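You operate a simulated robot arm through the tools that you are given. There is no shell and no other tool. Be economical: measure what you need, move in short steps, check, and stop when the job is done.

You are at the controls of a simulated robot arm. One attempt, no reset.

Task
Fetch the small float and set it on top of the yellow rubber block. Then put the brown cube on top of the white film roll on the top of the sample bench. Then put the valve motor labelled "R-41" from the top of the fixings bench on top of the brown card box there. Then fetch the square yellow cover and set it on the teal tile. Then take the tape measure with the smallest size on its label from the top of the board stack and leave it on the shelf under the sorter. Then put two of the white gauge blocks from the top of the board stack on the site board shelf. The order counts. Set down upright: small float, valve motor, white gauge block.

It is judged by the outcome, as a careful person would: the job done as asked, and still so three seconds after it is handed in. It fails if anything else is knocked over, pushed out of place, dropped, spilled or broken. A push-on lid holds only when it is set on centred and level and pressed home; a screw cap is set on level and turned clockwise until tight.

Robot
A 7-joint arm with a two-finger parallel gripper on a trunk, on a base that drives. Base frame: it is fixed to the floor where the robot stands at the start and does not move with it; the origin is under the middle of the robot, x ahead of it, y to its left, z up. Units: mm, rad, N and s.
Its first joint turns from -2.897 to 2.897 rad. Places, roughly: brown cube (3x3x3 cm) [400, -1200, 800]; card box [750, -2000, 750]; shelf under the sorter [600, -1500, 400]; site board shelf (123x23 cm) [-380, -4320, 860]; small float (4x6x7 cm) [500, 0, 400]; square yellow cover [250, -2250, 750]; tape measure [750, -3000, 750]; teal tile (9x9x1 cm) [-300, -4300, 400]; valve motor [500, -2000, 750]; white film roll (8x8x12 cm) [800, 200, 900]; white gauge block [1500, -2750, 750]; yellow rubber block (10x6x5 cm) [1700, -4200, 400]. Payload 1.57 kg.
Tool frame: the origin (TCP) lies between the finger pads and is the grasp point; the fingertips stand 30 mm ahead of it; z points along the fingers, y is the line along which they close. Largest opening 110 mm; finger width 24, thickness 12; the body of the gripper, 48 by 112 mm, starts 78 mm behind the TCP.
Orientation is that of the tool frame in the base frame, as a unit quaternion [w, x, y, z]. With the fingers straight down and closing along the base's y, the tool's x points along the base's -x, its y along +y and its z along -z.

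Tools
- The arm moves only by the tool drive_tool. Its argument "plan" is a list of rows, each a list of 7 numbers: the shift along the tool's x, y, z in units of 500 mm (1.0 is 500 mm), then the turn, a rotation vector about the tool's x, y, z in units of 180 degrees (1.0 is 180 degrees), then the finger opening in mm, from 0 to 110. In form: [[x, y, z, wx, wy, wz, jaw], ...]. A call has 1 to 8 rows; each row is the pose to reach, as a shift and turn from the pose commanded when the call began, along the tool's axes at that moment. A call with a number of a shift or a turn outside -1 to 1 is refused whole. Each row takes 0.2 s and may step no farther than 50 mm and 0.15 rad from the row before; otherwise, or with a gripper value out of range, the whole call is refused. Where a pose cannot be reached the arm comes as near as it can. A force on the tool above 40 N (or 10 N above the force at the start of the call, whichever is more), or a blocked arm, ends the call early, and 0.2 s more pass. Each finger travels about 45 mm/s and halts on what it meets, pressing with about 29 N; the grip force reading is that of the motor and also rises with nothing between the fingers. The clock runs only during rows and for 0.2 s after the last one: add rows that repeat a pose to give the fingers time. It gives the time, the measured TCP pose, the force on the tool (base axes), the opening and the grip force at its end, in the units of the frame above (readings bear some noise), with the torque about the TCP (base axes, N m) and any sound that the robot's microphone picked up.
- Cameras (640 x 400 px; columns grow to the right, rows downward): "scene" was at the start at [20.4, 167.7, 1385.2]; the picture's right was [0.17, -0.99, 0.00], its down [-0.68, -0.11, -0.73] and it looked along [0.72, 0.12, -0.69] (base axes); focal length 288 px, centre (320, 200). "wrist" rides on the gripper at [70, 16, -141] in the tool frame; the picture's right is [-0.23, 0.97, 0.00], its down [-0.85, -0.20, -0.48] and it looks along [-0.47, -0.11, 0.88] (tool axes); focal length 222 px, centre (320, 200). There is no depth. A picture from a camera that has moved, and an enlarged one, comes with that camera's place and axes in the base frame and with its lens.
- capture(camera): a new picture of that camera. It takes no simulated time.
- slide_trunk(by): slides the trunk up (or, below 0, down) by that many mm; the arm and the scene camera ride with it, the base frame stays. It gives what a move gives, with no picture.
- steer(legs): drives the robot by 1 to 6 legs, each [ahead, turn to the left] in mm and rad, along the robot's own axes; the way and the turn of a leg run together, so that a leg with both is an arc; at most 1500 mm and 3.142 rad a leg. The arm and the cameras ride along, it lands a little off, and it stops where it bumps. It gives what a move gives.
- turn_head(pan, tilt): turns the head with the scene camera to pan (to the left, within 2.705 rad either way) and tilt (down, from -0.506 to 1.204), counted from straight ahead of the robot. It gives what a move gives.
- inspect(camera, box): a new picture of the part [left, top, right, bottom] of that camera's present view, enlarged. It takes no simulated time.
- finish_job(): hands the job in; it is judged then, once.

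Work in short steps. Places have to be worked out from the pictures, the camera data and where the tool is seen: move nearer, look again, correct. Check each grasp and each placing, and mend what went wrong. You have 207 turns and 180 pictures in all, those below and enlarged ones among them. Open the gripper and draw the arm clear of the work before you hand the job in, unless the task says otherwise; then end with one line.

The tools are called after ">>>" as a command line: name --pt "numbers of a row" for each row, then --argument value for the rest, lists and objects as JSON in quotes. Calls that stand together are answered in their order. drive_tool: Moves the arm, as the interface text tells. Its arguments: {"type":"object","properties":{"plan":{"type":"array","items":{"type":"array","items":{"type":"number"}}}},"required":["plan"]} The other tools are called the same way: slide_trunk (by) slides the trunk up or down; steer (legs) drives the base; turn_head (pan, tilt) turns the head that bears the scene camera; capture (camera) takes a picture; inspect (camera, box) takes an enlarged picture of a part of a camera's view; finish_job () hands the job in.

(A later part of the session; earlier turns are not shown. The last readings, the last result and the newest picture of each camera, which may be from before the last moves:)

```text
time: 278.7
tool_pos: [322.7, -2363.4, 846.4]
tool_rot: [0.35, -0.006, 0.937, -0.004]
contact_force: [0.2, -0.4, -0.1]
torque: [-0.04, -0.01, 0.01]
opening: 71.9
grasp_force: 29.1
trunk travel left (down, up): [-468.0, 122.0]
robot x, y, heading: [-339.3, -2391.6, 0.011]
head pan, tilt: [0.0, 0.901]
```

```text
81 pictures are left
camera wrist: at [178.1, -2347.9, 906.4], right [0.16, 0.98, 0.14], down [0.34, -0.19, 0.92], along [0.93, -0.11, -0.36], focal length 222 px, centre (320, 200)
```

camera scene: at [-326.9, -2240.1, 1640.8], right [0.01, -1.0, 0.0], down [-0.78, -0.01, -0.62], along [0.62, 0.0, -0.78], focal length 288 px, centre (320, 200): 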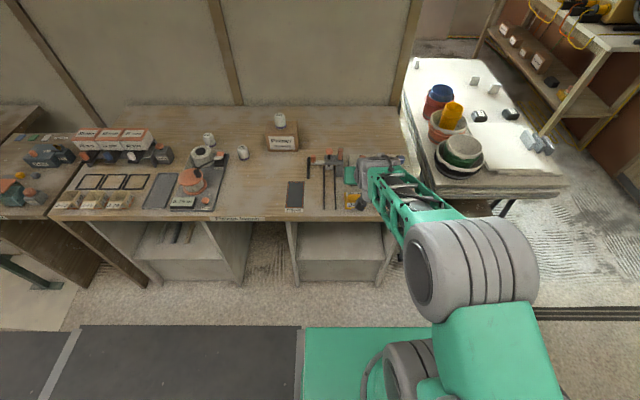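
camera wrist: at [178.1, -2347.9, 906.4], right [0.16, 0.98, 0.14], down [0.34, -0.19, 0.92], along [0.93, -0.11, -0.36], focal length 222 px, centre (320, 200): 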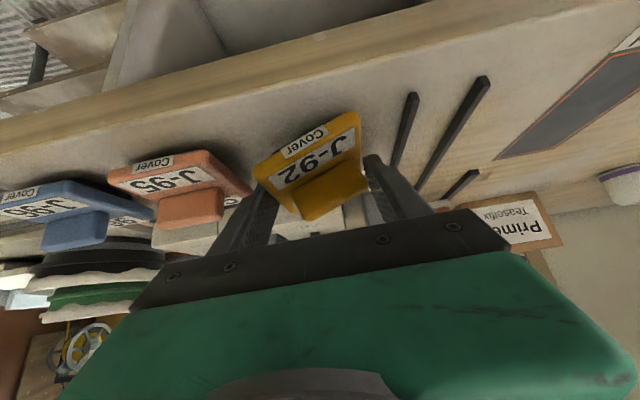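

It pinched the plate's sides rather than the handle. A lower grip on the plate sides will be squarer: open to 84, drop 12 mm, close.

>>> drive_tool --pt "0 0 0 0 0 0 84" --pt "0 0 0 0 0 0 84" --pt "0.012 0 0.006 0 0 0 84" --pt "0.0233 0 0.0116 0 0 0 84" --pt "0.0233 0 0.0116 0 0 0 60" --pt "0.0233 0 0.0116 0 0 0 40" --pt "0.0233 0 0.0116 0 0 0 40"

>>> capture --camera "wrist"

```text
time: 280.3
tool_pos: [315.7, -2364.0, 834.6]
tool_rot: [0.348, -0.006, 0.937, -0.004]
contact_force: [-0.1, -0.3, 0.2]
torque: [0.01, 0.0, 0.0]
opening: 73.3
grasp_force: 28.7
trunk travel left (down, up): [-468.0, 122.0]
robot x, y, heading: [-338.8, -2392.3, 0.007]
head pan, tilt: [0.0, 0.901]
```

```text
80 pictures are left
camera wrist: at [172.0, -2347.6, 895.3], right [0.16, 0.98, 0.14], down [0.34, -0.19, 0.92], along [0.93, -0.11, -0.36], focal length 222 px, centre (320, 200)
```

wrist: 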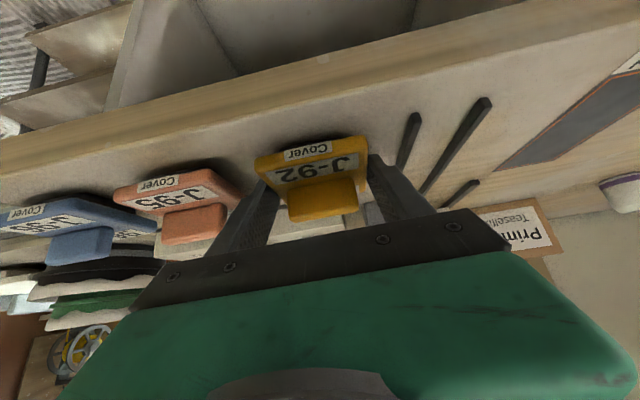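

Squarely gripped now. Lift with the trunk and check.

>>> slide_trunk --by 100

>>> capture --camera "wrist"

```text
time: 281.6
tool_pos: [318.0, -2363.6, 933.8]
tool_rot: [0.348, -0.006, 0.938, -0.004]
contact_force: [0.4, 0.0, -1.0]
torque: [-0.03, -0.02, 0.03]
opening: 72.9
grasp_force: 29.4
trunk travel left (down, up): [-568.0, 22.0]
robot x, y, heading: [-338.9, -2394.5, 0.014]
head pan, tilt: [0.0, 0.901]
```

```text
79 pictures are left
camera wrist: at [172.1, -2347.6, 995.3], right [0.16, 0.98, 0.14], down [0.34, -0.19, 0.92], along [0.93, -0.11, -0.36], focal length 222 px, centre (320, 200)
```

wrist: 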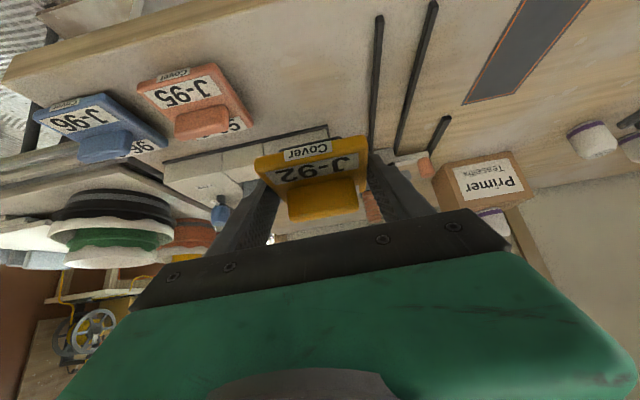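

Held level. Back off, turn to −y and approach the site shelf; look at tile and bin.

>>> steer --legs '[[-150, 0], [0, -1.58], [700, 0]]'

>>> turn_head --pan 0.0 --tilt 0.65

>>> capture --camera "scene"

>>> capture --camera "wrist"

```text
time: 290.3
tool_pos: [-478.2, -3752.8, 934.5]
tool_rot: [0.242, 0.664, 0.661, -0.251]
contact_force: [-0.4, -0.2, -1.2]
torque: [0.01, 0.04, 0.02]
opening: 73.2
grasp_force: 28.9
trunk travel left (down, up): [-568.0, 22.0]
robot x, y, heading: [-497.2, -3094.3, -1.578]
head pan, tilt: [0.0, 0.901]
```

```text
time: 291.1
tool_pos: [-478.8, -3752.2, 934.6]
tool_rot: [0.241, 0.664, 0.661, -0.252]
contact_force: [-0.1, 0.1, -0.1]
torque: [0.02, -0.01, 0.0]
opening: 73.1
grasp_force: 29.3
trunk travel left (down, up): [-568.0, 22.0]
robot x, y, heading: [-496.5, -3095.2, -1.583]
head pan, tilt: [0.0, 0.649]
```

```text
78 pictures are left
camera scene: at [-344.5, -3123.7, 1643.2], right [-1.0, 0.01, 0.0], down [0.01, 0.61, -0.8], along [-0.01, -0.8, -0.61], focal length 288 px, centre (320, 200)
```

scene: 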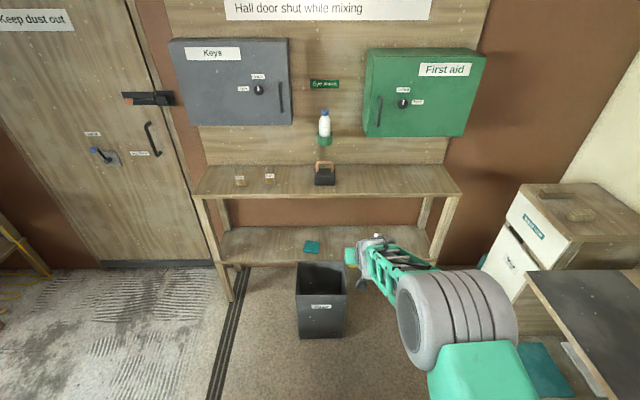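

```text
77 pictures are left
camera wrist: at [-458.7, -3607.2, 995.4], right [0.97, -0.18, 0.14], down [-0.19, -0.33, 0.92], along [-0.12, -0.93, -0.36], focal length 222 px, centre (320, 200)
```

wrist: 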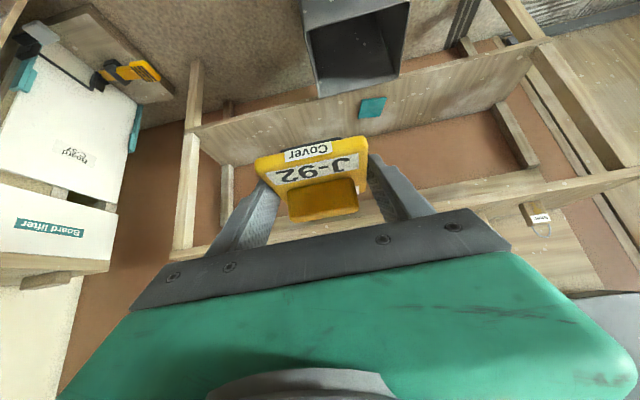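

Tile ≈(−308, −4275), top ≈420; bin spans x −497…−227, y −3955…−4133, rim ≈464. I line up with the tile, stopping with the tool in front of the upper shelf.

>>> steer --legs '[[0, 0.513], [348, 0], [0, -0.503]]'

>>> slide_trunk --by -340

>>> capture --camera "scene"

>>> capture --camera "wrist"

```text
time: 296.2
tool_pos: [-291.4, -4059.4, 933.8]
tool_rot: [0.245, 0.657, 0.669, -0.249]
contact_force: [0.5, 0.6, -0.2]
torque: [0.0, -0.02, -0.02]
opening: 73.2
grasp_force: 29.6
trunk travel left (down, up): [-568.0, 22.0]
robot x, y, heading: [-326.4, -3404.7, -1.554]
head pan, tilt: [0.0, 0.649]
```

```text
time: 299.6
tool_pos: [-292.4, -4060.0, 594.3]
tool_rot: [0.245, 0.657, 0.669, -0.249]
contact_force: [-0.1, -0.3, -0.7]
torque: [0.0, -0.02, -0.04]
opening: 73.1
grasp_force: 29.4
trunk travel left (down, up): [-228.0, 362.0]
robot x, y, heading: [-327.8, -3403.5, -1.558]
head pan, tilt: [0.0, 0.649]
```

```text
76 pictures are left
camera scene: at [-172.5, -3428.7, 1303.3], right [-1.0, -0.01, 0.0], down [-0.01, 0.6, -0.8], along [0.01, -0.8, -0.6], focal length 288 px, centre (320, 200)
```

scene: 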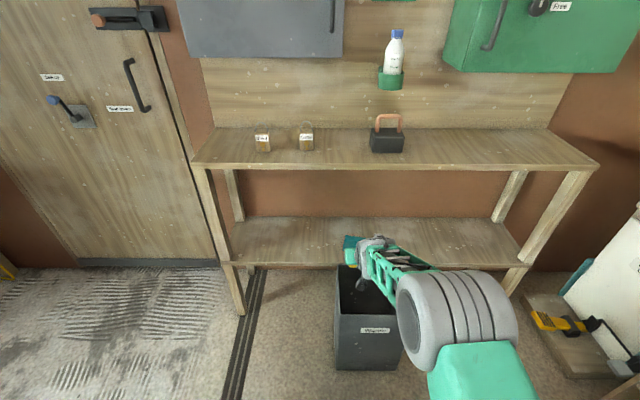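

```text
75 pictures are left
camera wrist: at [-276.0, -3914.7, 655.4], right [0.98, -0.16, 0.14], down [-0.18, -0.34, 0.92], along [-0.1, -0.93, -0.36], focal length 222 px, centre (320, 200)
```

wrist: 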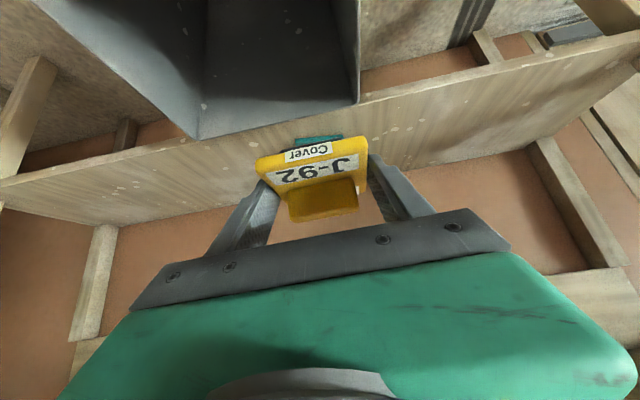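

Drive in 140 mm at this height (over the bin), then view the tile again.

>>> steer --legs '[[130, 0]]'

>>> capture --camera "wrist"

>>> turn_head --pan 0.25 --tilt 0.8

>>> capture --camera "scene"

```text
time: 300.9
tool_pos: [-288.8, -4190.6, 594.8]
tool_rot: [0.244, 0.656, 0.669, -0.249]
contact_force: [0.4, 0.8, 0.3]
torque: [0.0, 0.0, 0.01]
opening: 72.8
grasp_force: 29.3
trunk travel left (down, up): [-228.0, 362.0]
robot x, y, heading: [-319.3, -3531.5, -1.558]
head pan, tilt: [0.0, 0.649]
```

```text
74 pictures are left
camera wrist: at [-273.4, -4045.5, 655.4], right [0.98, -0.16, 0.14], down [-0.18, -0.34, 0.92], along [-0.1, -0.93, -0.36], focal length 222 px, centre (320, 200)
```

wrist: 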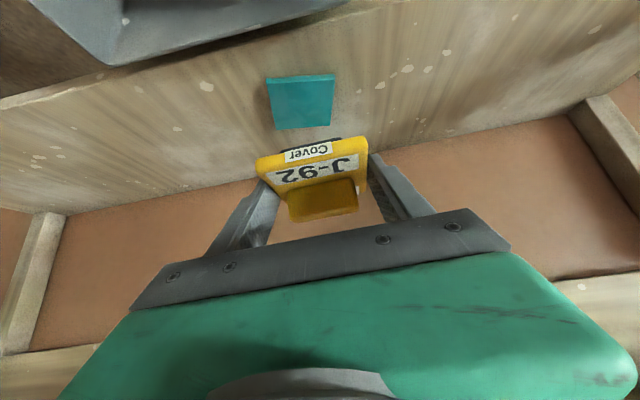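

```text
time: 301.6
tool_pos: [-289.4, -4191.5, 595.1]
tool_rot: [0.244, 0.656, 0.67, -0.248]
contact_force: [0.0, -0.7, -0.5]
torque: [0.0, 0.04, 0.0]
opening: 73.0
grasp_force: 29.1
trunk travel left (down, up): [-228.0, 362.0]
robot x, y, heading: [-322.8, -3531.8, -1.555]
head pan, tilt: [0.25, 0.799]
```

```text
73 pictures are left
camera scene: at [-150.9, -3550.6, 1290.7], right [-0.97, -0.26, 0.0], down [-0.19, 0.69, -0.7], along [0.18, -0.67, -0.72], focal length 288 px, centre (320, 200)
```

scene: 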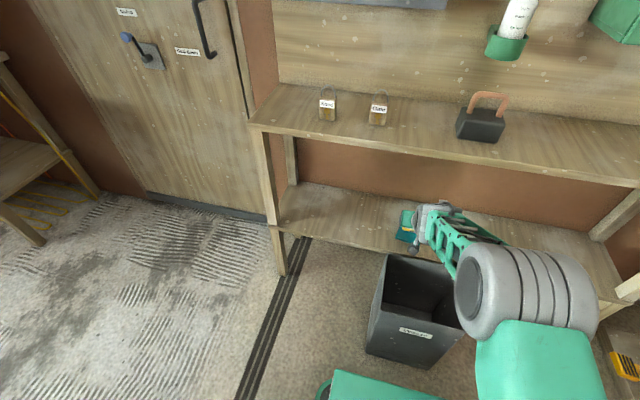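

Tile top z≈412, centre ≈(−306, −4292). Drive 60 more, adjust the arm, then lower the trunk to just above.

>>> steer --legs '[[60, 0]]'

>>> drive_tool --pt "-0.02 -0.02 0.018 0 0 0 40" --pt "-0.041 -0.038 0.035 0 0 0 40" --pt "-0.041 -0.038 0.035 0 0 0 40"

>>> slide_trunk --by -105

>>> capture --camera "wrist"

>>> capture --camera "scene"

```text
time: 302.6
tool_pos: [-288.2, -4250.2, 594.6]
tool_rot: [0.244, 0.656, 0.67, -0.248]
contact_force: [0.0, 0.1, -1.3]
torque: [-0.04, 0.03, 0.01]
opening: 73.0
grasp_force: 29.1
trunk travel left (down, up): [-228.0, 362.0]
robot x, y, heading: [-322.4, -3592.9, -1.557]
head pan, tilt: [0.25, 0.799]
```

```text
time: 303.4
tool_pos: [-307.3, -4279.2, 594.4]
tool_rot: [0.244, 0.656, 0.67, -0.248]
contact_force: [0.1, 0.6, -1.3]
torque: [-0.01, 0.0, -0.01]
opening: 73.1
grasp_force: 28.9
trunk travel left (down, up): [-228.0, 362.0]
robot x, y, heading: [-325.5, -3597.6, -1.558]
head pan, tilt: [0.25, 0.799]
```

```text
time: 304.8
tool_pos: [-306.9, -4278.7, 489.5]
tool_rot: [0.245, 0.656, 0.67, -0.249]
contact_force: [-0.3, -0.4, -0.9]
torque: [0.03, 0.0, -0.01]
opening: 73.0
grasp_force: 28.9
trunk travel left (down, up): [-123.0, 467.0]
robot x, y, heading: [-320.4, -3594.4, -1.557]
head pan, tilt: [0.25, 0.799]
```

```text
72 pictures are left
camera wrist: at [-291.5, -4133.5, 550.3], right [0.98, -0.16, 0.14], down [-0.18, -0.34, 0.92], along [-0.1, -0.93, -0.36], focal length 222 px, centre (320, 200)
```

wrist: 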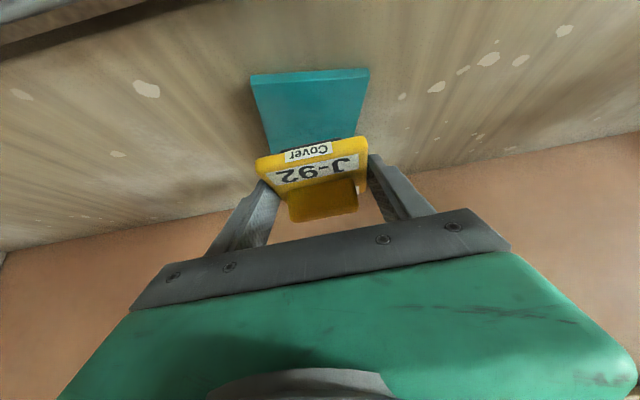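

```text
71 pictures are left
camera scene: at [-149.9, -3610.6, 1185.7], right [-0.97, -0.26, 0.0], down [-0.19, 0.69, -0.7], along [0.18, -0.67, -0.72], focal length 288 px, centre (320, 200)
```

scene: 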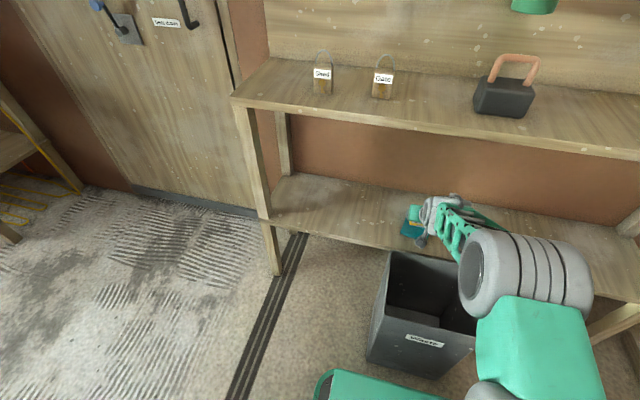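

The tile is yawed about −0.19 rad. I rotate the tool to match and shift slightly (+6,+6 mm).

>>> drive_tool --pt "0.005 0.006 -0.004 0.02 0 0.023 40" --pt "0.009 0.013 -0.008 0.0397 0 0.0457 40" --pt "0.009 0.013 -0.008 0.0397 0 0.0457 40"

>>> capture --camera "wrist"

```text
time: 305.6
tool_pos: [-299.9, -4272.9, 489.3]
tool_rot: [0.219, 0.717, 0.604, -0.271]
contact_force: [0.2, -0.4, -0.1]
torque: [0.05, -0.04, -0.04]
opening: 73.1
grasp_force: 29.0
trunk travel left (down, up): [-123.0, 467.0]
robot x, y, heading: [-322.3, -3591.1, -1.556]
head pan, tilt: [0.25, 0.799]
```

```text
70 pictures are left
camera wrist: at [-257.1, -4132.8, 549.7], right [0.93, -0.34, 0.14], down [-0.24, -0.3, 0.92], along [-0.27, -0.89, -0.36], focal length 222 px, centre (320, 200)
```

wrist: 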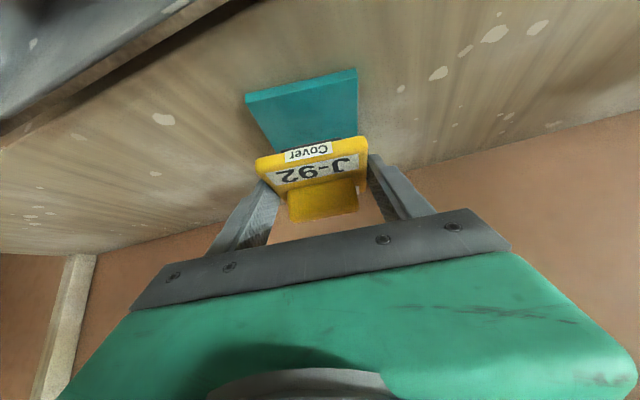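

Aligned to a few mm. Lower 32 mm by trunk, then fine steps.

>>> slide_trunk --by -32

>>> drive_tool --pt "0.004 0 0.0045 0 0 0 40" --pt "0.008 0 0.009 0 0 0 40"

>>> capture --camera "wrist"

```text
time: 306.3
tool_pos: [-300.2, -4273.6, 457.5]
tool_rot: [0.22, 0.716, 0.604, -0.272]
contact_force: [-0.5, -0.2, -0.1]
torque: [-0.01, -0.01, -0.03]
opening: 73.2
grasp_force: 29.5
trunk travel left (down, up): [-91.0, 499.0]
robot x, y, heading: [-323.2, -3595.3, -1.558]
head pan, tilt: [0.25, 0.799]
```

```text
time: 306.9
tool_pos: [-301.7, -4272.6, 450.0]
tool_rot: [0.22, 0.717, 0.603, -0.272]
contact_force: [0.1, 0.9, -0.6]
torque: [0.0, 0.0, 0.01]
opening: 73.1
grasp_force: 28.8
trunk travel left (down, up): [-91.0, 499.0]
robot x, y, heading: [-323.3, -3590.2, -1.556]
head pan, tilt: [0.25, 0.799]
```

```text
69 pictures are left
camera wrist: at [-257.7, -4132.4, 511.3], right [0.93, -0.34, 0.14], down [-0.24, -0.3, 0.92], along [-0.27, -0.89, -0.36], focal length 222 px, centre (320, 200)
```

wrist: 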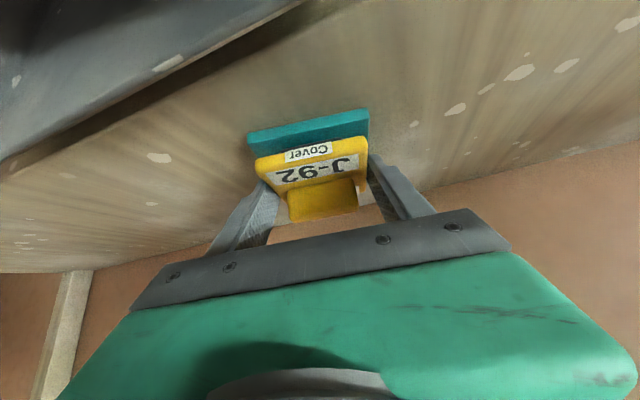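

Continue down in 3 mm steps.

>>> drive_tool --pt "0.004 0 0.0045 0 0 0 40" --pt "0.008 0 0.009 0 0 0 40"

>>> drive_tool --pt "0.004 0 0.0045 0 0 0 40" --pt "0.008 0 0.009 0 0 0 40"

>>> capture --camera "wrist"

```text
time: 307.5
tool_pos: [-300.2, -4272.1, 444.8]
tool_rot: [0.219, 0.717, 0.604, -0.272]
contact_force: [0.6, -0.8, -0.5]
torque: [0.01, -0.01, 0.03]
opening: 73.1
grasp_force: 28.5
trunk travel left (down, up): [-91.0, 499.0]
robot x, y, heading: [-321.4, -3594.8, -1.557]
head pan, tilt: [0.25, 0.799]
```

```text
time: 308.1
tool_pos: [-300.6, -4273.9, 443.6]
tool_rot: [0.222, 0.716, 0.602, -0.275]
contact_force: [-1.4, 2.5, 19.2]
torque: [0.3, -0.06, 0.02]
opening: 73.2
grasp_force: 29.2
trunk travel left (down, up): [-91.0, 499.0]
robot x, y, heading: [-319.3, -3594.3, -1.555]
head pan, tilt: [0.25, 0.799]
```

```text
68 pictures are left
camera wrist: at [-257.0, -4133.6, 503.3], right [0.93, -0.34, 0.14], down [-0.24, -0.29, 0.93], along [-0.27, -0.9, -0.35], focal length 222 px, centre (320, 200)
```

wrist: 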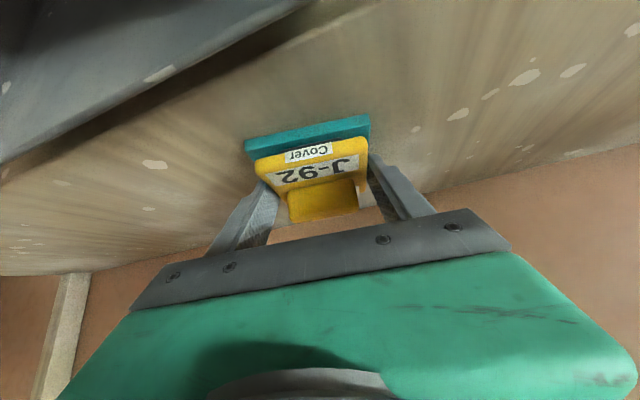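

Contact. Ease up 2 mm, open, and retract up-and-back.

>>> drive_tool --pt "-0.0035 0 -0.004 0 0 0 40" --pt "-0.0035 0 -0.004 0 0 0 78" --pt "-0.0035 0 -0.004 0 0 0 92" --pt "-0.0035 0 -0.004 0 0 0 96" --pt "-0.0035 0 -0.004 0 0 0 96"

>>> drive_tool --pt "-0.026 0 -0.03 0 0 0 96" --pt "-0.059 0 -0.068 0 0 0 96" --pt "-0.099 0 -0.113 0 0 0 96" --pt "-0.14 0 -0.16 0 0 0 96"

>>> capture --camera "wrist"

```text
time: 309.3
tool_pos: [-299.8, -4272.7, 440.7]
tool_rot: [0.219, 0.716, 0.605, -0.27]
contact_force: [0.1, 0.6, -0.9]
torque: [-0.01, 0.02, 0.02]
opening: 95.7
grasp_force: 0.1
trunk travel left (down, up): [-91.0, 499.0]
robot x, y, heading: [-324.7, -3595.3, -1.554]
head pan, tilt: [0.25, 0.799]
```

```text
time: 310.3
tool_pos: [-297.4, -4272.6, 548.3]
tool_rot: [0.219, 0.716, 0.604, -0.271]
contact_force: [0.7, -0.5, -0.9]
torque: [-0.02, 0.03, 0.03]
opening: 96.1
grasp_force: 0.1
trunk travel left (down, up): [-91.0, 499.0]
robot x, y, heading: [-325.0, -3595.3, -1.552]
head pan, tilt: [0.25, 0.799]
```

```text
67 pictures are left
camera wrist: at [-254.9, -4133.1, 608.1], right [0.93, -0.34, 0.14], down [-0.24, -0.3, 0.92], along [-0.27, -0.89, -0.36], focal length 222 px, centre (320, 200)
```

wrist: 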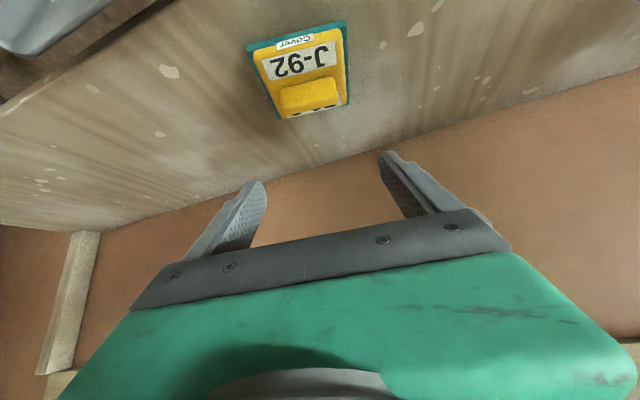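

Cover sits squarely on the tile. Back out, raise the trunk, and look at the board stack.

>>> steer --legs '[[-330, 0]]'

>>> slide_trunk --by 480

>>> steer --legs '[[0, 1.45]]'

>>> turn_head --pan 0.1 --tilt 0.5

>>> capture --camera "scene"

```text
time: 312.5
tool_pos: [-304.5, -3943.1, 548.7]
tool_rot: [0.22, 0.717, 0.603, -0.271]
contact_force: [0.4, 0.0, -0.4]
torque: [0.03, -0.01, 0.04]
opening: 95.9
grasp_force: 0.1
trunk travel left (down, up): [-91.0, 499.0]
robot x, y, heading: [-327.6, -3265.8, -1.556]
head pan, tilt: [0.25, 0.799]
```

```text
refused: 480 is not a number from -400 to 400
```

```text
time: 316.4
tool_pos: [347.7, -3330.9, 548.0]
tool_rot: [0.344, 0.141, 0.926, -0.06]
contact_force: [-0.1, -1.0, 0.6]
torque: [0.0, -0.04, 0.04]
opening: 96.0
grasp_force: 0.0
trunk travel left (down, up): [-91.0, 499.0]
robot x, y, heading: [-327.4, -3264.3, -0.118]
head pan, tilt: [0.25, 0.799]
```

```text
time: 317.2
tool_pos: [347.9, -3331.0, 547.7]
tool_rot: [0.344, 0.141, 0.926, -0.06]
contact_force: [-0.6, -0.1, 0.6]
torque: [0.02, 0.02, 0.01]
opening: 96.1
grasp_force: 0.0
trunk travel left (down, up): [-91.0, 499.0]
robot x, y, heading: [-323.4, -3263.0, -0.118]
head pan, tilt: [0.099, 0.499]
```

```text
66 pictures are left
camera scene: at [-279.4, -3107.2, 1179.5], right [-0.02, -1.0, 0.0], down [-0.48, 0.01, -0.88], along [0.88, -0.02, -0.48], focal length 288 px, centre (320, 200)
```

scene: 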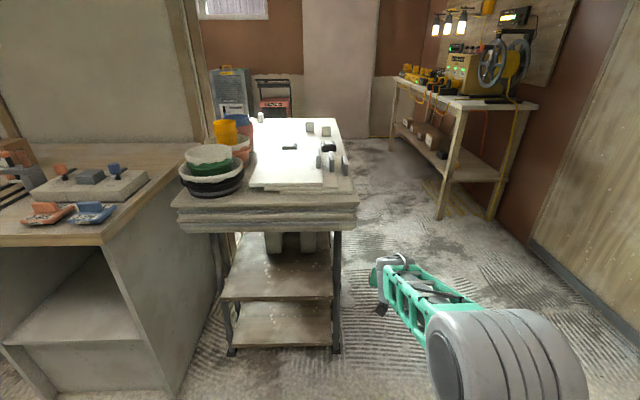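

Raise the trunk and look from above.

>>> slide_trunk --by 400

>>> slide_trunk --by 95

>>> inspect --camera "scene" --box '[170, 110, 400, 320]'

```text
time: 321.1
tool_pos: [347.3, -3330.7, 947.8]
tool_rot: [0.344, 0.143, 0.926, -0.061]
contact_force: [-0.6, -0.2, -0.3]
torque: [0.0, 0.0, -0.01]
opening: 96.1
grasp_force: 0.1
trunk travel left (down, up): [-491.0, 99.0]
robot x, y, heading: [-328.9, -3266.3, -0.119]
head pan, tilt: [0.099, 0.499]
```

```text
time: 322.4
tool_pos: [348.9, -3330.3, 1043.0]
tool_rot: [0.344, 0.141, 0.926, -0.059]
contact_force: [0.8, 0.0, 0.6]
torque: [0.0, -0.02, 0.0]
opening: 96.0
grasp_force: 0.0
trunk travel left (down, up): [-586.0, 4.0]
robot x, y, heading: [-326.0, -3265.5, -0.119]
head pan, tilt: [0.099, 0.499]
```

```text
1.90 times, centred on (285, 215) of scene
camera zoom: at [-279.3, -3107.2, 1674.6], right [-0.02, -1.0, 0.0], down [-0.48, 0.01, -0.88], along [0.88, -0.02, -0.48], focal length 548 px, centre (387, 171)
```

zoom: 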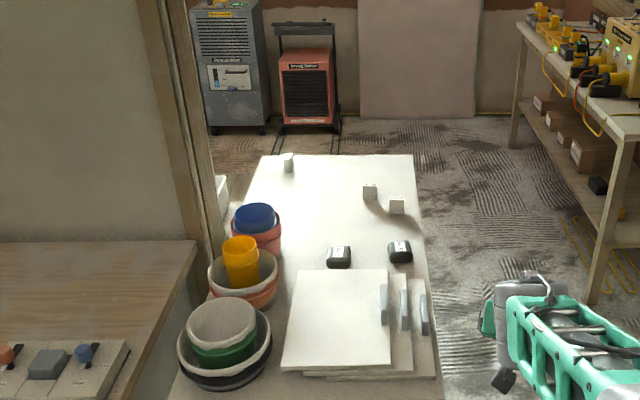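

>>> inspect --camera "scene" --box '[270, 220, 350, 270]'

```text
8.00 times, centred on (310, 245) of scene
camera zoom: at [-279.3, -3107.2, 1674.6], right [-0.02, -1.0, 0.0], down [-0.48, 0.01, -0.88], along [0.88, -0.02, -0.48], focal length 2301 px, centre (400, -160)
```

zoom: 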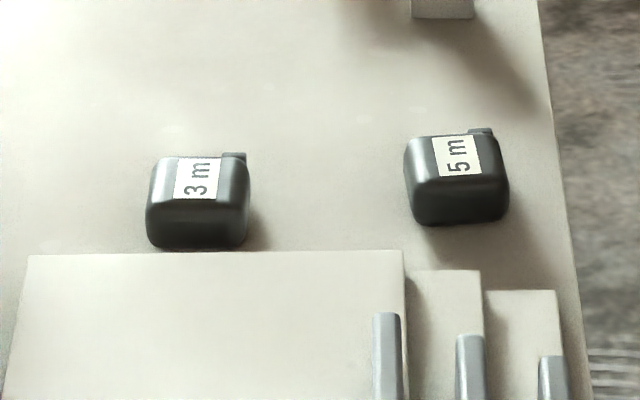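

3 m and 5 m are the only tapes; 3 m is smallest, near (860–900, −3008). I'll approach from the −y side; realign tool yaw and drive around.

>>> drive_tool --pt "0 0 0 -0.02 0 -0.023 96" --pt "0 0 0 -0.0397 0 -0.0457 96"

>>> steer --legs '[[0, -0.331], [1000, 0], [0, 0.45], [290, 0], [0, 1.571]]'

>>> turn_head --pan -0.1 --tilt 0.8

>>> capture --camera "scene"

>>> capture --camera "wrist"

```text
time: 323.0
tool_pos: [347.6, -3331.4, 1042.5]
tool_rot: [0.347, 0.052, 0.936, -0.026]
contact_force: [-0.1, 0.9, 0.7]
torque: [-0.02, -0.02, 0.03]
opening: 95.8
grasp_force: 0.0
trunk travel left (down, up): [-586.0, 4.0]
robot x, y, heading: [-326.8, -3263.9, -0.119]
head pan, tilt: [0.099, 0.499]
```

```text
time: 335.9
tool_pos: [808.6, -3014.9, 1043.3]
tool_rot: [-0.246, 0.675, -0.65, -0.246]
contact_force: [0.4, -0.1, -0.4]
torque: [0.03, 0.02, 0.03]
opening: 96.1
grasp_force: 0.2
trunk travel left (down, up): [-586.0, 4.0]
robot x, y, heading: [844.0, -3691.1, 1.606]
head pan, tilt: [0.099, 0.499]
```

```text
time: 336.7
tool_pos: [810.0, -3014.6, 1042.8]
tool_rot: [-0.246, 0.675, -0.65, -0.246]
contact_force: [-0.2, 0.1, 0.1]
torque: [0.0, -0.02, 0.01]
opening: 96.2
grasp_force: 0.1
trunk travel left (down, up): [-586.0, 4.0]
robot x, y, heading: [846.8, -3691.5, 1.597]
head pan, tilt: [-0.099, 0.799]
```

```text
63 pictures are left
camera scene: at [698.3, -3677.7, 1648.7], right [1.0, -0.07, 0.0], down [-0.05, -0.71, -0.7], along [0.05, 0.7, -0.72], focal length 288 px, centre (320, 200)
```

scene: 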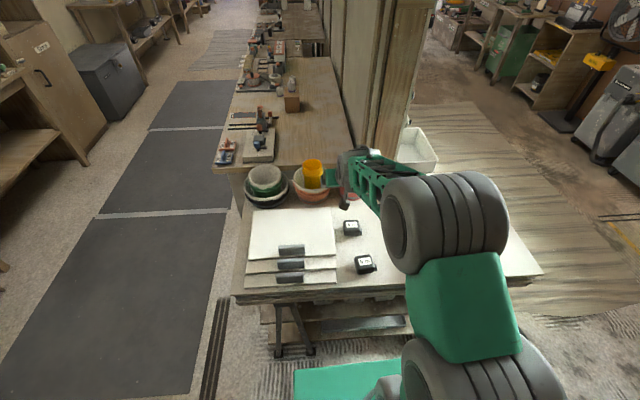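

```text
62 pictures are left
camera wrist: at [798.0, -3160.5, 1103.7], right [-0.98, 0.14, 0.14], down [0.18, 0.34, 0.92], along [0.08, 0.93, -0.36], focal length 222 px, centre (320, 200)
```

wrist: 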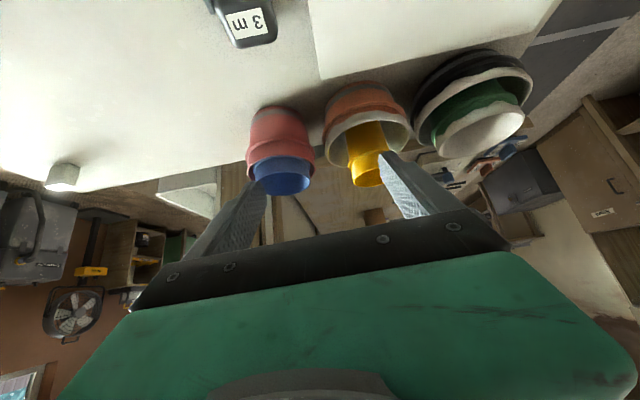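

3 m tape: (860, −3005, top 811). Move the tool to x≈860 and back 50, lower the trunk 110 and look.

>>> drive_tool --pt "0.025 -0.035 -0.022 0 0 0 90" --pt "0.05 -0.07 -0.044 0 0 0 90" --pt "0.075 -0.104 -0.066 0 0 0 90"

>>> slide_trunk --by -120

>>> capture --camera "wrist"

```text
time: 337.5
tool_pos: [863.5, -3061.1, 1044.5]
tool_rot: [-0.246, 0.675, -0.65, -0.246]
contact_force: [-0.5, -0.1, 0.6]
torque: [-0.02, 0.0, 0.01]
opening: 90.0
grasp_force: 0.0
trunk travel left (down, up): [-586.0, 4.0]
robot x, y, heading: [846.6, -3693.1, 1.6]
head pan, tilt: [-0.099, 0.799]
```

```text
time: 339.0
tool_pos: [863.9, -3062.7, 924.4]
tool_rot: [-0.245, 0.675, -0.651, -0.246]
contact_force: [0.3, 0.4, -0.5]
torque: [-0.01, 0.0, 0.01]
opening: 89.8
grasp_force: 0.1
trunk travel left (down, up): [-466.0, 124.0]
robot x, y, heading: [847.1, -3693.5, 1.6]
head pan, tilt: [-0.099, 0.799]
```

```text
61 pictures are left
camera wrist: at [851.8, -3207.9, 985.1], right [-0.98, 0.14, 0.14], down [0.18, 0.34, 0.92], along [0.08, 0.93, -0.36], focal length 222 px, centre (320, 200)
```

wrist: 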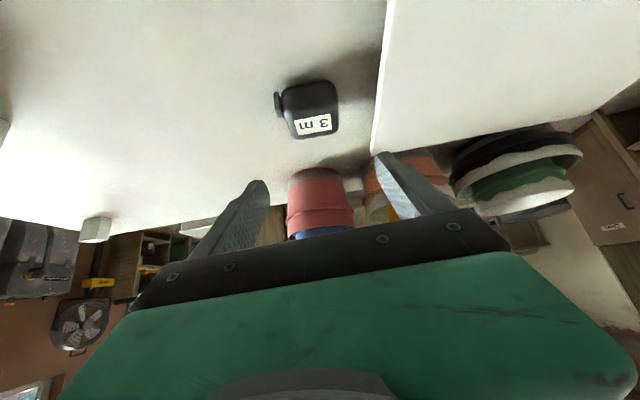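

Tape spans x 835–900, y −3026…−2985, z 777–815. Align forward 44 mm, then lower the trunk to z≈835.

>>> drive_tool --pt "-0.033 -0.003 0.029 0 0 0 90" --pt "-0.066 -0.003 0.058 0 0 0 90"

>>> slide_trunk --by -88

>>> capture --camera "wrist"

```text
time: 339.6
tool_pos: [862.8, -3018.1, 924.1]
tool_rot: [-0.246, 0.675, -0.65, -0.246]
contact_force: [1.5, -0.2, 0.4]
torque: [0.01, -0.04, 0.02]
opening: 89.9
grasp_force: 0.0
trunk travel left (down, up): [-466.0, 124.0]
robot x, y, heading: [846.0, -3691.6, 1.603]
head pan, tilt: [-0.099, 0.799]
```

```text
time: 340.9
tool_pos: [863.3, -3018.3, 835.8]
tool_rot: [-0.246, 0.675, -0.65, -0.247]
contact_force: [0.0, 0.6, 0.4]
torque: [0.05, -0.01, 0.04]
opening: 90.1
grasp_force: 0.0
trunk travel left (down, up): [-378.0, 212.0]
robot x, y, heading: [848.1, -3690.5, 1.6]
head pan, tilt: [-0.099, 0.799]
```

```text
60 pictures are left
camera wrist: at [851.5, -3164.4, 897.3], right [-0.98, 0.14, 0.14], down [0.18, 0.34, 0.92], along [0.08, 0.93, -0.36], focal length 222 px, centre (320, 200)
```

wrist: 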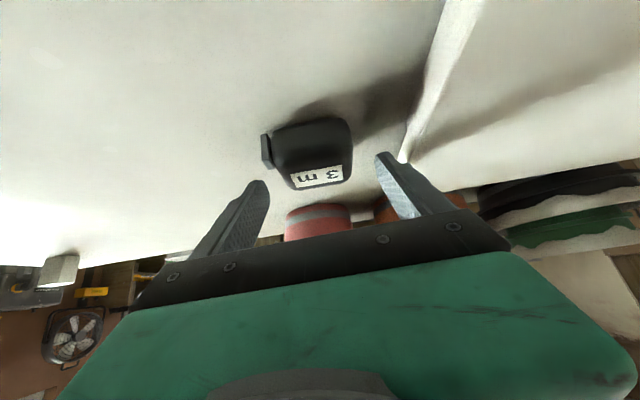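

Shift +6 mm in x, descend 23 mm, and close.

>>> drive_tool --pt "0.0 -0.012 0.0 0 0 0 90" --pt "0.015 -0.012 0.017 0 0 0 90" --pt "0.03 -0.012 0.035 0 0 0 90" --pt "0.03 -0.012 0.035 0 0 0 70" --pt "0.03 -0.012 0.035 0 0 0 40" --pt "0.03 -0.012 0.035 0 0 0 30" --pt "0.03 -0.012 0.035 0 0 0 30"

>>> slide_trunk --by 120

>>> capture --camera "wrist"

```text
time: 342.5
tool_pos: [868.8, -3017.7, 812.9]
tool_rot: [-0.246, 0.675, -0.65, -0.247]
contact_force: [-1.6, 0.9, 1.8]
torque: [0.07, 0.12, -0.01]
opening: 61.9
grasp_force: 28.5
trunk travel left (down, up): [-378.0, 212.0]
robot x, y, heading: [848.3, -3693.2, 1.601]
head pan, tilt: [-0.099, 0.799]
```

```text
time: 344.0
tool_pos: [869.3, -3018.0, 934.3]
tool_rot: [-0.246, 0.675, -0.65, -0.246]
contact_force: [0.0, 0.2, -2.1]
torque: [-0.01, 0.02, -0.01]
opening: 61.8
grasp_force: 29.6
trunk travel left (down, up): [-498.0, 92.0]
robot x, y, heading: [848.3, -3694.3, 1.602]
head pan, tilt: [-0.099, 0.799]
```

```text
59 pictures are left
camera wrist: at [858.3, -3164.3, 993.3], right [-0.98, 0.14, 0.14], down [0.18, 0.34, 0.92], along [0.08, 0.93, -0.36], focal length 222 px, centre (320, 200)
```

wrist: 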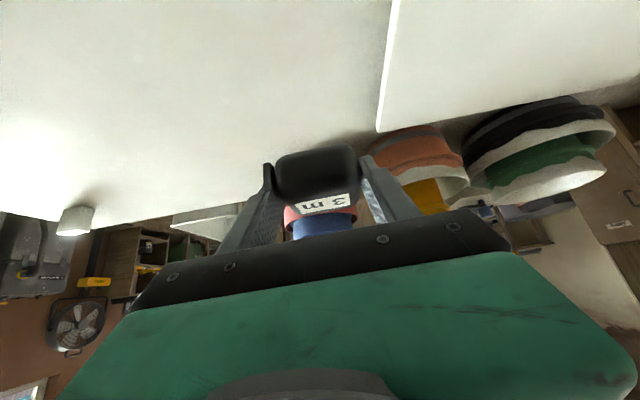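

Tape held. Back out and drive to the cubby under the sorter.

>>> slide_trunk --by 70

>>> steer --legs '[[-150, 0], [0, 1.207], [1354, 0], [0, -1.237], [1350, 0], [380, 0]]'

>>> steer --legs '[[0, -1.571]]'

>>> slide_trunk --by -370

>>> turn_head --pan 0.1 --tilt 0.6

>>> capture --camera "scene"

>>> capture --camera "wrist"

```text
time: 345.1
tool_pos: [869.6, -3018.2, 1003.5]
tool_rot: [-0.246, 0.675, -0.651, -0.246]
contact_force: [0.5, 0.1, -2.6]
torque: [-0.08, -0.01, -0.01]
opening: 61.9
grasp_force: 28.8
trunk travel left (down, up): [-568.0, 22.0]
robot x, y, heading: [848.4, -3691.9, 1.601]
head pan, tilt: [-0.099, 0.799]
```

```text
time: 367.2
tool_pos: [-165.4, -970.6, 1002.3]
tool_rot: [0.261, -0.632, 0.692, 0.23]
contact_force: [-0.2, -0.4, -2.6]
torque: [-0.04, 0.01, -0.02]
opening: 61.7
grasp_force: 29.4
trunk travel left (down, up): [-568.0, 22.0]
robot x, y, heading: [-278.8, -1636.9, 1.471]
head pan, tilt: [-0.099, 0.799]
```

```text
time: 371.5
tool_pos: [388.3, -1757.7, 1002.0]
tool_rot: [0.347, 0.05, 0.936, -0.025]
contact_force: [1.1, -0.3, -2.5]
torque: [-0.01, 0.08, 0.02]
opening: 61.7
grasp_force: 29.1
trunk travel left (down, up): [-568.0, 22.0]
robot x, y, heading: [-275.6, -1636.8, -0.11]
head pan, tilt: [-0.099, 0.799]
```

```text
time: 372.8
tool_pos: [399.0, -1757.9, 931.4]
tool_rot: [0.364, 0.048, 0.93, -0.028]
contact_force: [3.6, 0.9, 9.4]
torque: [-0.24, 0.08, 0.12]
opening: 61.6
grasp_force: 28.6
trunk travel left (down, up): [-481.0, 109.0]
robot x, y, heading: [-272.1, -1636.4, -0.111]
head pan, tilt: [-0.099, 0.799]
stopped: the force on the tool passed its limit (the readings are from after the stop); the commanded pose is now the measured one
```

```text
time: 373.5
tool_pos: [396.2, -1758.2, 934.0]
tool_rot: [0.363, 0.049, 0.93, -0.028]
contact_force: [2.1, 0.4, 16.9]
torque: [-0.44, 0.14, 0.06]
opening: 61.7
grasp_force: 29.2
trunk travel left (down, up): [-481.0, 109.0]
robot x, y, heading: [-274.6, -1634.9, -0.107]
head pan, tilt: [0.099, 0.6]
```

```text
58 pictures are left
camera scene: at [-231.7, -1478.4, 1560.3], right [-0.01, -1.0, 0.0], down [-0.56, 0.01, -0.83], along [0.83, -0.01, -0.56], focal length 288 px, centre (320, 200)
```

scene: 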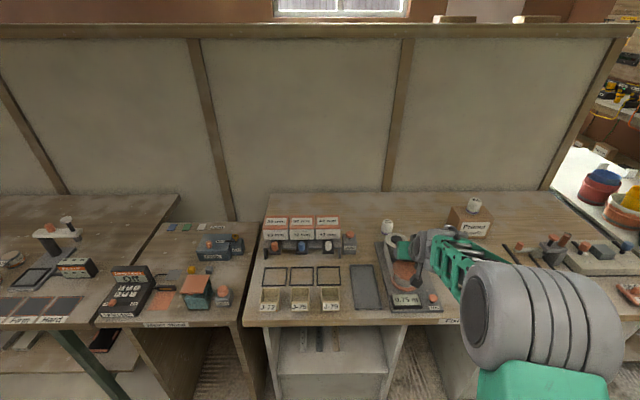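

```text
57 pictures are left
camera wrist: at [253.1, -1725.5, 988.2], right [0.27, 0.95, 0.14], down [0.28, -0.22, 0.93], along [0.92, -0.22, -0.33], focal length 222 px, centre (320, 200)
```

wrist: 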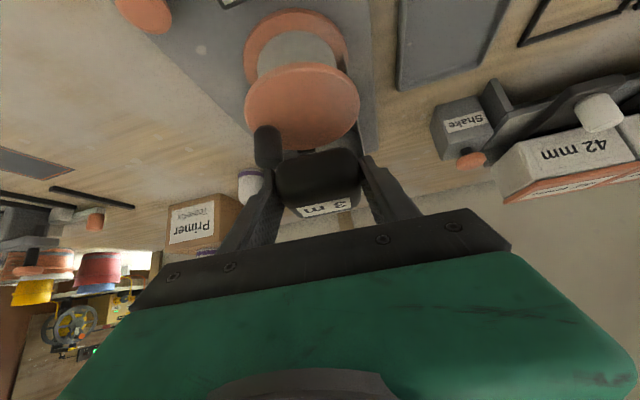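

I chained too far: the tool was above the bench and the tape came down on the spool machine. Raise immediately and inspect.

>>> slide_trunk --by 90

>>> inspect --camera "scene" --box '[340, 200, 500, 330]'

>>> capture --camera "wrist"

```text
time: 374.8
tool_pos: [395.9, -1759.0, 1018.7]
tool_rot: [0.36, 0.05, 0.931, -0.027]
contact_force: [0.4, -0.6, -2.3]
torque: [-0.02, 0.05, 0.02]
opening: 61.7
grasp_force: 29.1
trunk travel left (down, up): [-571.0, 19.0]
robot x, y, heading: [-276.7, -1636.6, -0.113]
head pan, tilt: [0.099, 0.6]
```

```text
3.08 times, centred on (420, 265) of scene
camera zoom: at [-230.1, -1478.7, 1650.2], right [-0.01, -1.0, 0.0], down [-0.57, 0.01, -0.82], along [0.82, -0.01, -0.57], focal length 885 px, centre (12, 0)
```

zoom: 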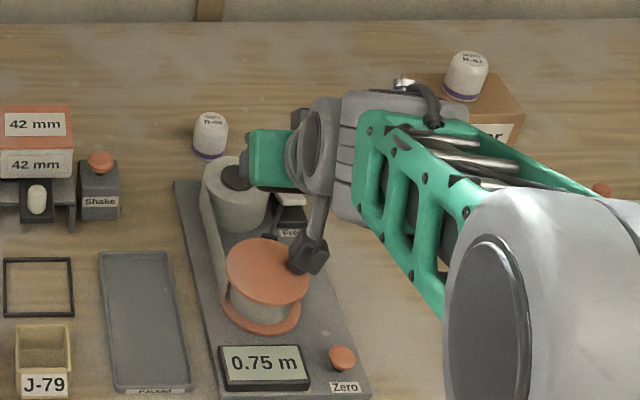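

```text
55 pictures are left
camera wrist: at [253.2, -1725.4, 1076.0], right [0.28, 0.95, 0.14], down [0.29, -0.22, 0.93], along [0.92, -0.22, -0.33], focal length 222 px, centre (320, 200)
```

wrist: 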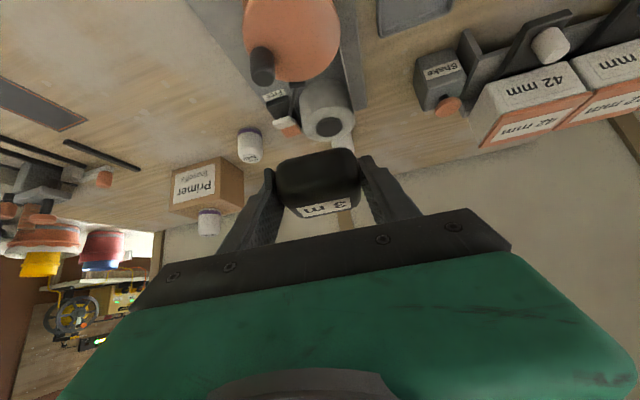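

The spool machine looks intact (still reads 0.75 m, motor upright) and the tape is still held. Back off fully first, then straighten.

>>> steer --legs '[[-330, 0], [0, 0.111]]'

>>> turn_head --pan -0.1 --tilt 0.55

>>> capture --camera "scene"

```text
time: 377.4
tool_pos: [86.8, -1651.8, 1019.4]
tool_rot: [0.361, 0.0, 0.932, -0.008]
contact_force: [0.3, 0.7, -1.5]
torque: [0.01, 0.01, 0.02]
opening: 61.6
grasp_force: 29.3
trunk travel left (down, up): [-571.0, 19.0]
robot x, y, heading: [-593.9, -1600.9, -0.01]
head pan, tilt: [0.099, 0.6]
```

```text
time: 378.2
tool_pos: [86.3, -1651.5, 1019.3]
tool_rot: [0.362, 0.0, 0.932, -0.008]
contact_force: [-0.1, -1.3, -2.6]
torque: [0.0, 0.06, 0.02]
opening: 61.9
grasp_force: 28.7
trunk travel left (down, up): [-571.0, 19.0]
robot x, y, heading: [-595.8, -1600.8, -0.008]
head pan, tilt: [-0.099, 0.55]
```

```text
54 pictures are left
camera scene: at [-564.5, -1455.6, 1654.7], right [-0.11, -0.99, 0.0], down [-0.52, 0.06, -0.85], along [0.85, -0.09, -0.52], focal length 288 px, centre (320, 200)
```

scene: 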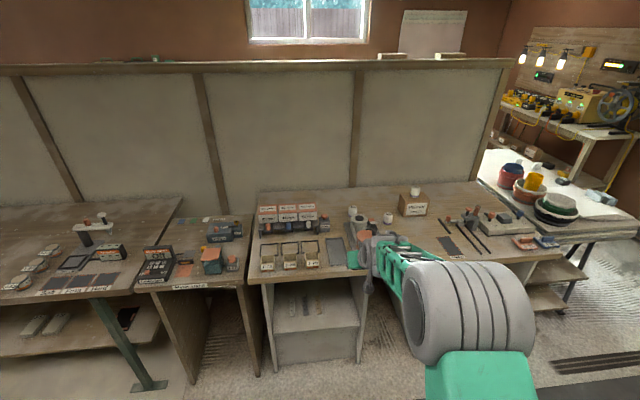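

Now clear in front (tool x=86). Lower the trunk to z≈560 and view the cubby.

>>> slide_trunk --by -400

>>> slide_trunk --by -50

>>> capture --camera "scene"

>>> capture --camera "wrist"

```text
time: 382.0
tool_pos: [86.0, -1650.4, 619.3]
tool_rot: [0.362, 0.0, 0.932, -0.008]
contact_force: [0.3, 0.1, -1.3]
torque: [0.0, 0.03, -0.01]
opening: 61.6
grasp_force: 29.1
trunk travel left (down, up): [-171.0, 419.0]
robot x, y, heading: [-592.8, -1598.4, -0.008]
head pan, tilt: [-0.099, 0.55]
```

```text
time: 382.9
tool_pos: [86.5, -1651.8, 570.5]
tool_rot: [0.361, 0.0, 0.932, -0.008]
contact_force: [0.1, -0.2, -2.0]
torque: [0.02, 0.04, 0.03]
opening: 61.7
grasp_force: 29.1
trunk travel left (down, up): [-121.0, 469.0]
robot x, y, heading: [-595.5, -1597.4, -0.011]
head pan, tilt: [-0.099, 0.55]
```

```text
53 pictures are left
camera scene: at [-564.6, -1455.7, 1204.7], right [-0.11, -0.99, 0.0], down [-0.52, 0.06, -0.85], along [0.85, -0.09, -0.52], focal length 288 px, centre (320, 200)
```

scene: 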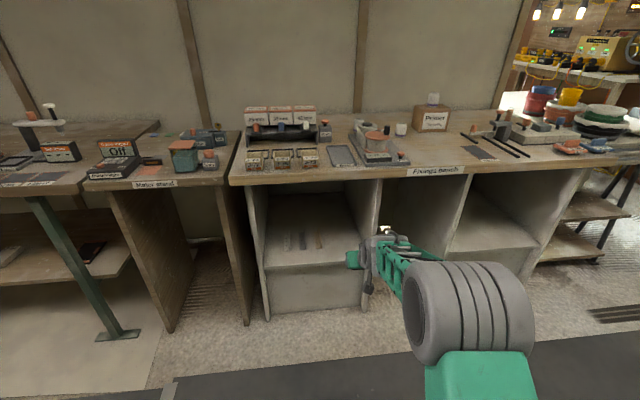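

```text
52 pictures are left
camera wrist: at [-59.4, -1633.4, 626.2], right [0.17, 0.97, 0.14], down [0.31, -0.19, 0.93], along [0.94, -0.12, -0.33], focal length 222 px, centre (320, 200)
```

wrist: 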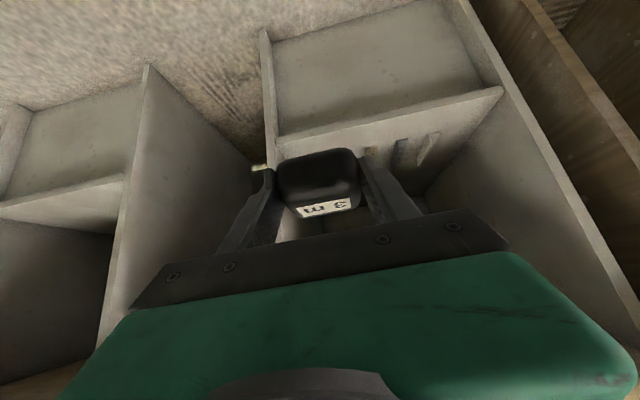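

Shelf z≈385, cubby y −1734…−1359, strips up to y≈−1565. Current y −1651 suits. Lower 40 and drive in 300.

>>> slide_trunk --by -40

>>> steer --legs '[[300, 0]]'

>>> capture --camera "wrist"

>>> capture --camera "scene"

```text
time: 383.8
tool_pos: [87.1, -1651.4, 529.0]
tool_rot: [0.362, 0.0, 0.932, -0.009]
contact_force: [0.4, 0.1, -1.7]
torque: [0.0, 0.07, 0.0]
opening: 61.8
grasp_force: 28.6
trunk travel left (down, up): [-81.0, 509.0]
robot x, y, heading: [-596.2, -1598.3, -0.007]
head pan, tilt: [-0.099, 0.55]
```

```text
time: 385.8
tool_pos: [387.6, -1658.4, 529.2]
tool_rot: [0.362, 0.003, 0.932, -0.01]
contact_force: [-0.6, -0.1, -2.1]
torque: [0.01, 0.04, -0.02]
opening: 61.6
grasp_force: 28.8
trunk travel left (down, up): [-81.0, 509.0]
robot x, y, heading: [-295.7, -1606.3, -0.011]
head pan, tilt: [-0.099, 0.55]
```

```text
51 pictures are left
camera wrist: at [241.6, -1639.1, 586.2], right [0.18, 0.97, 0.14], down [0.31, -0.19, 0.93], along [0.93, -0.13, -0.33], focal length 222 px, centre (320, 200)
```

wrist: 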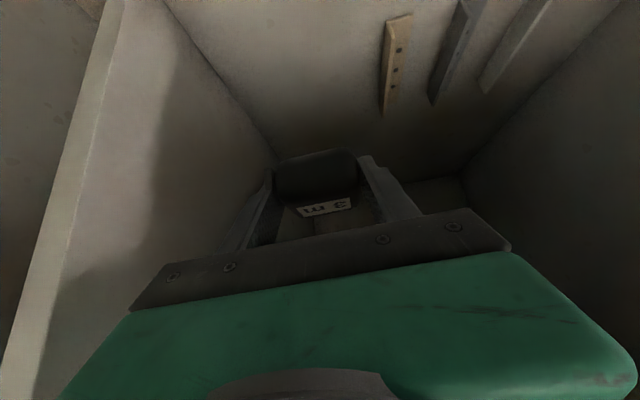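

```text
50 pictures are left
camera scene: at [-262.7, -1459.0, 1164.7], right [-0.11, -0.99, 0.0], down [-0.52, 0.06, -0.85], along [0.85, -0.1, -0.52], focal length 288 px, centre (320, 200)
```

scene: 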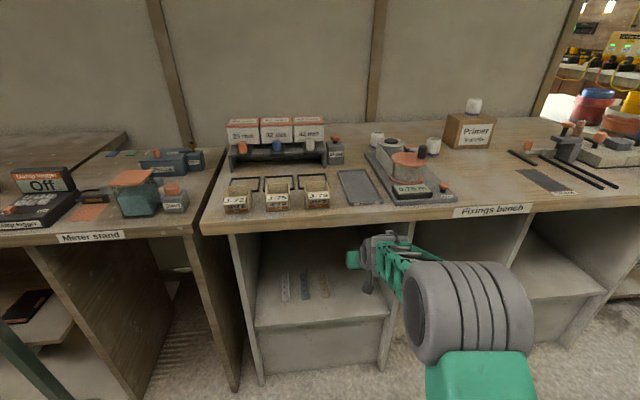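

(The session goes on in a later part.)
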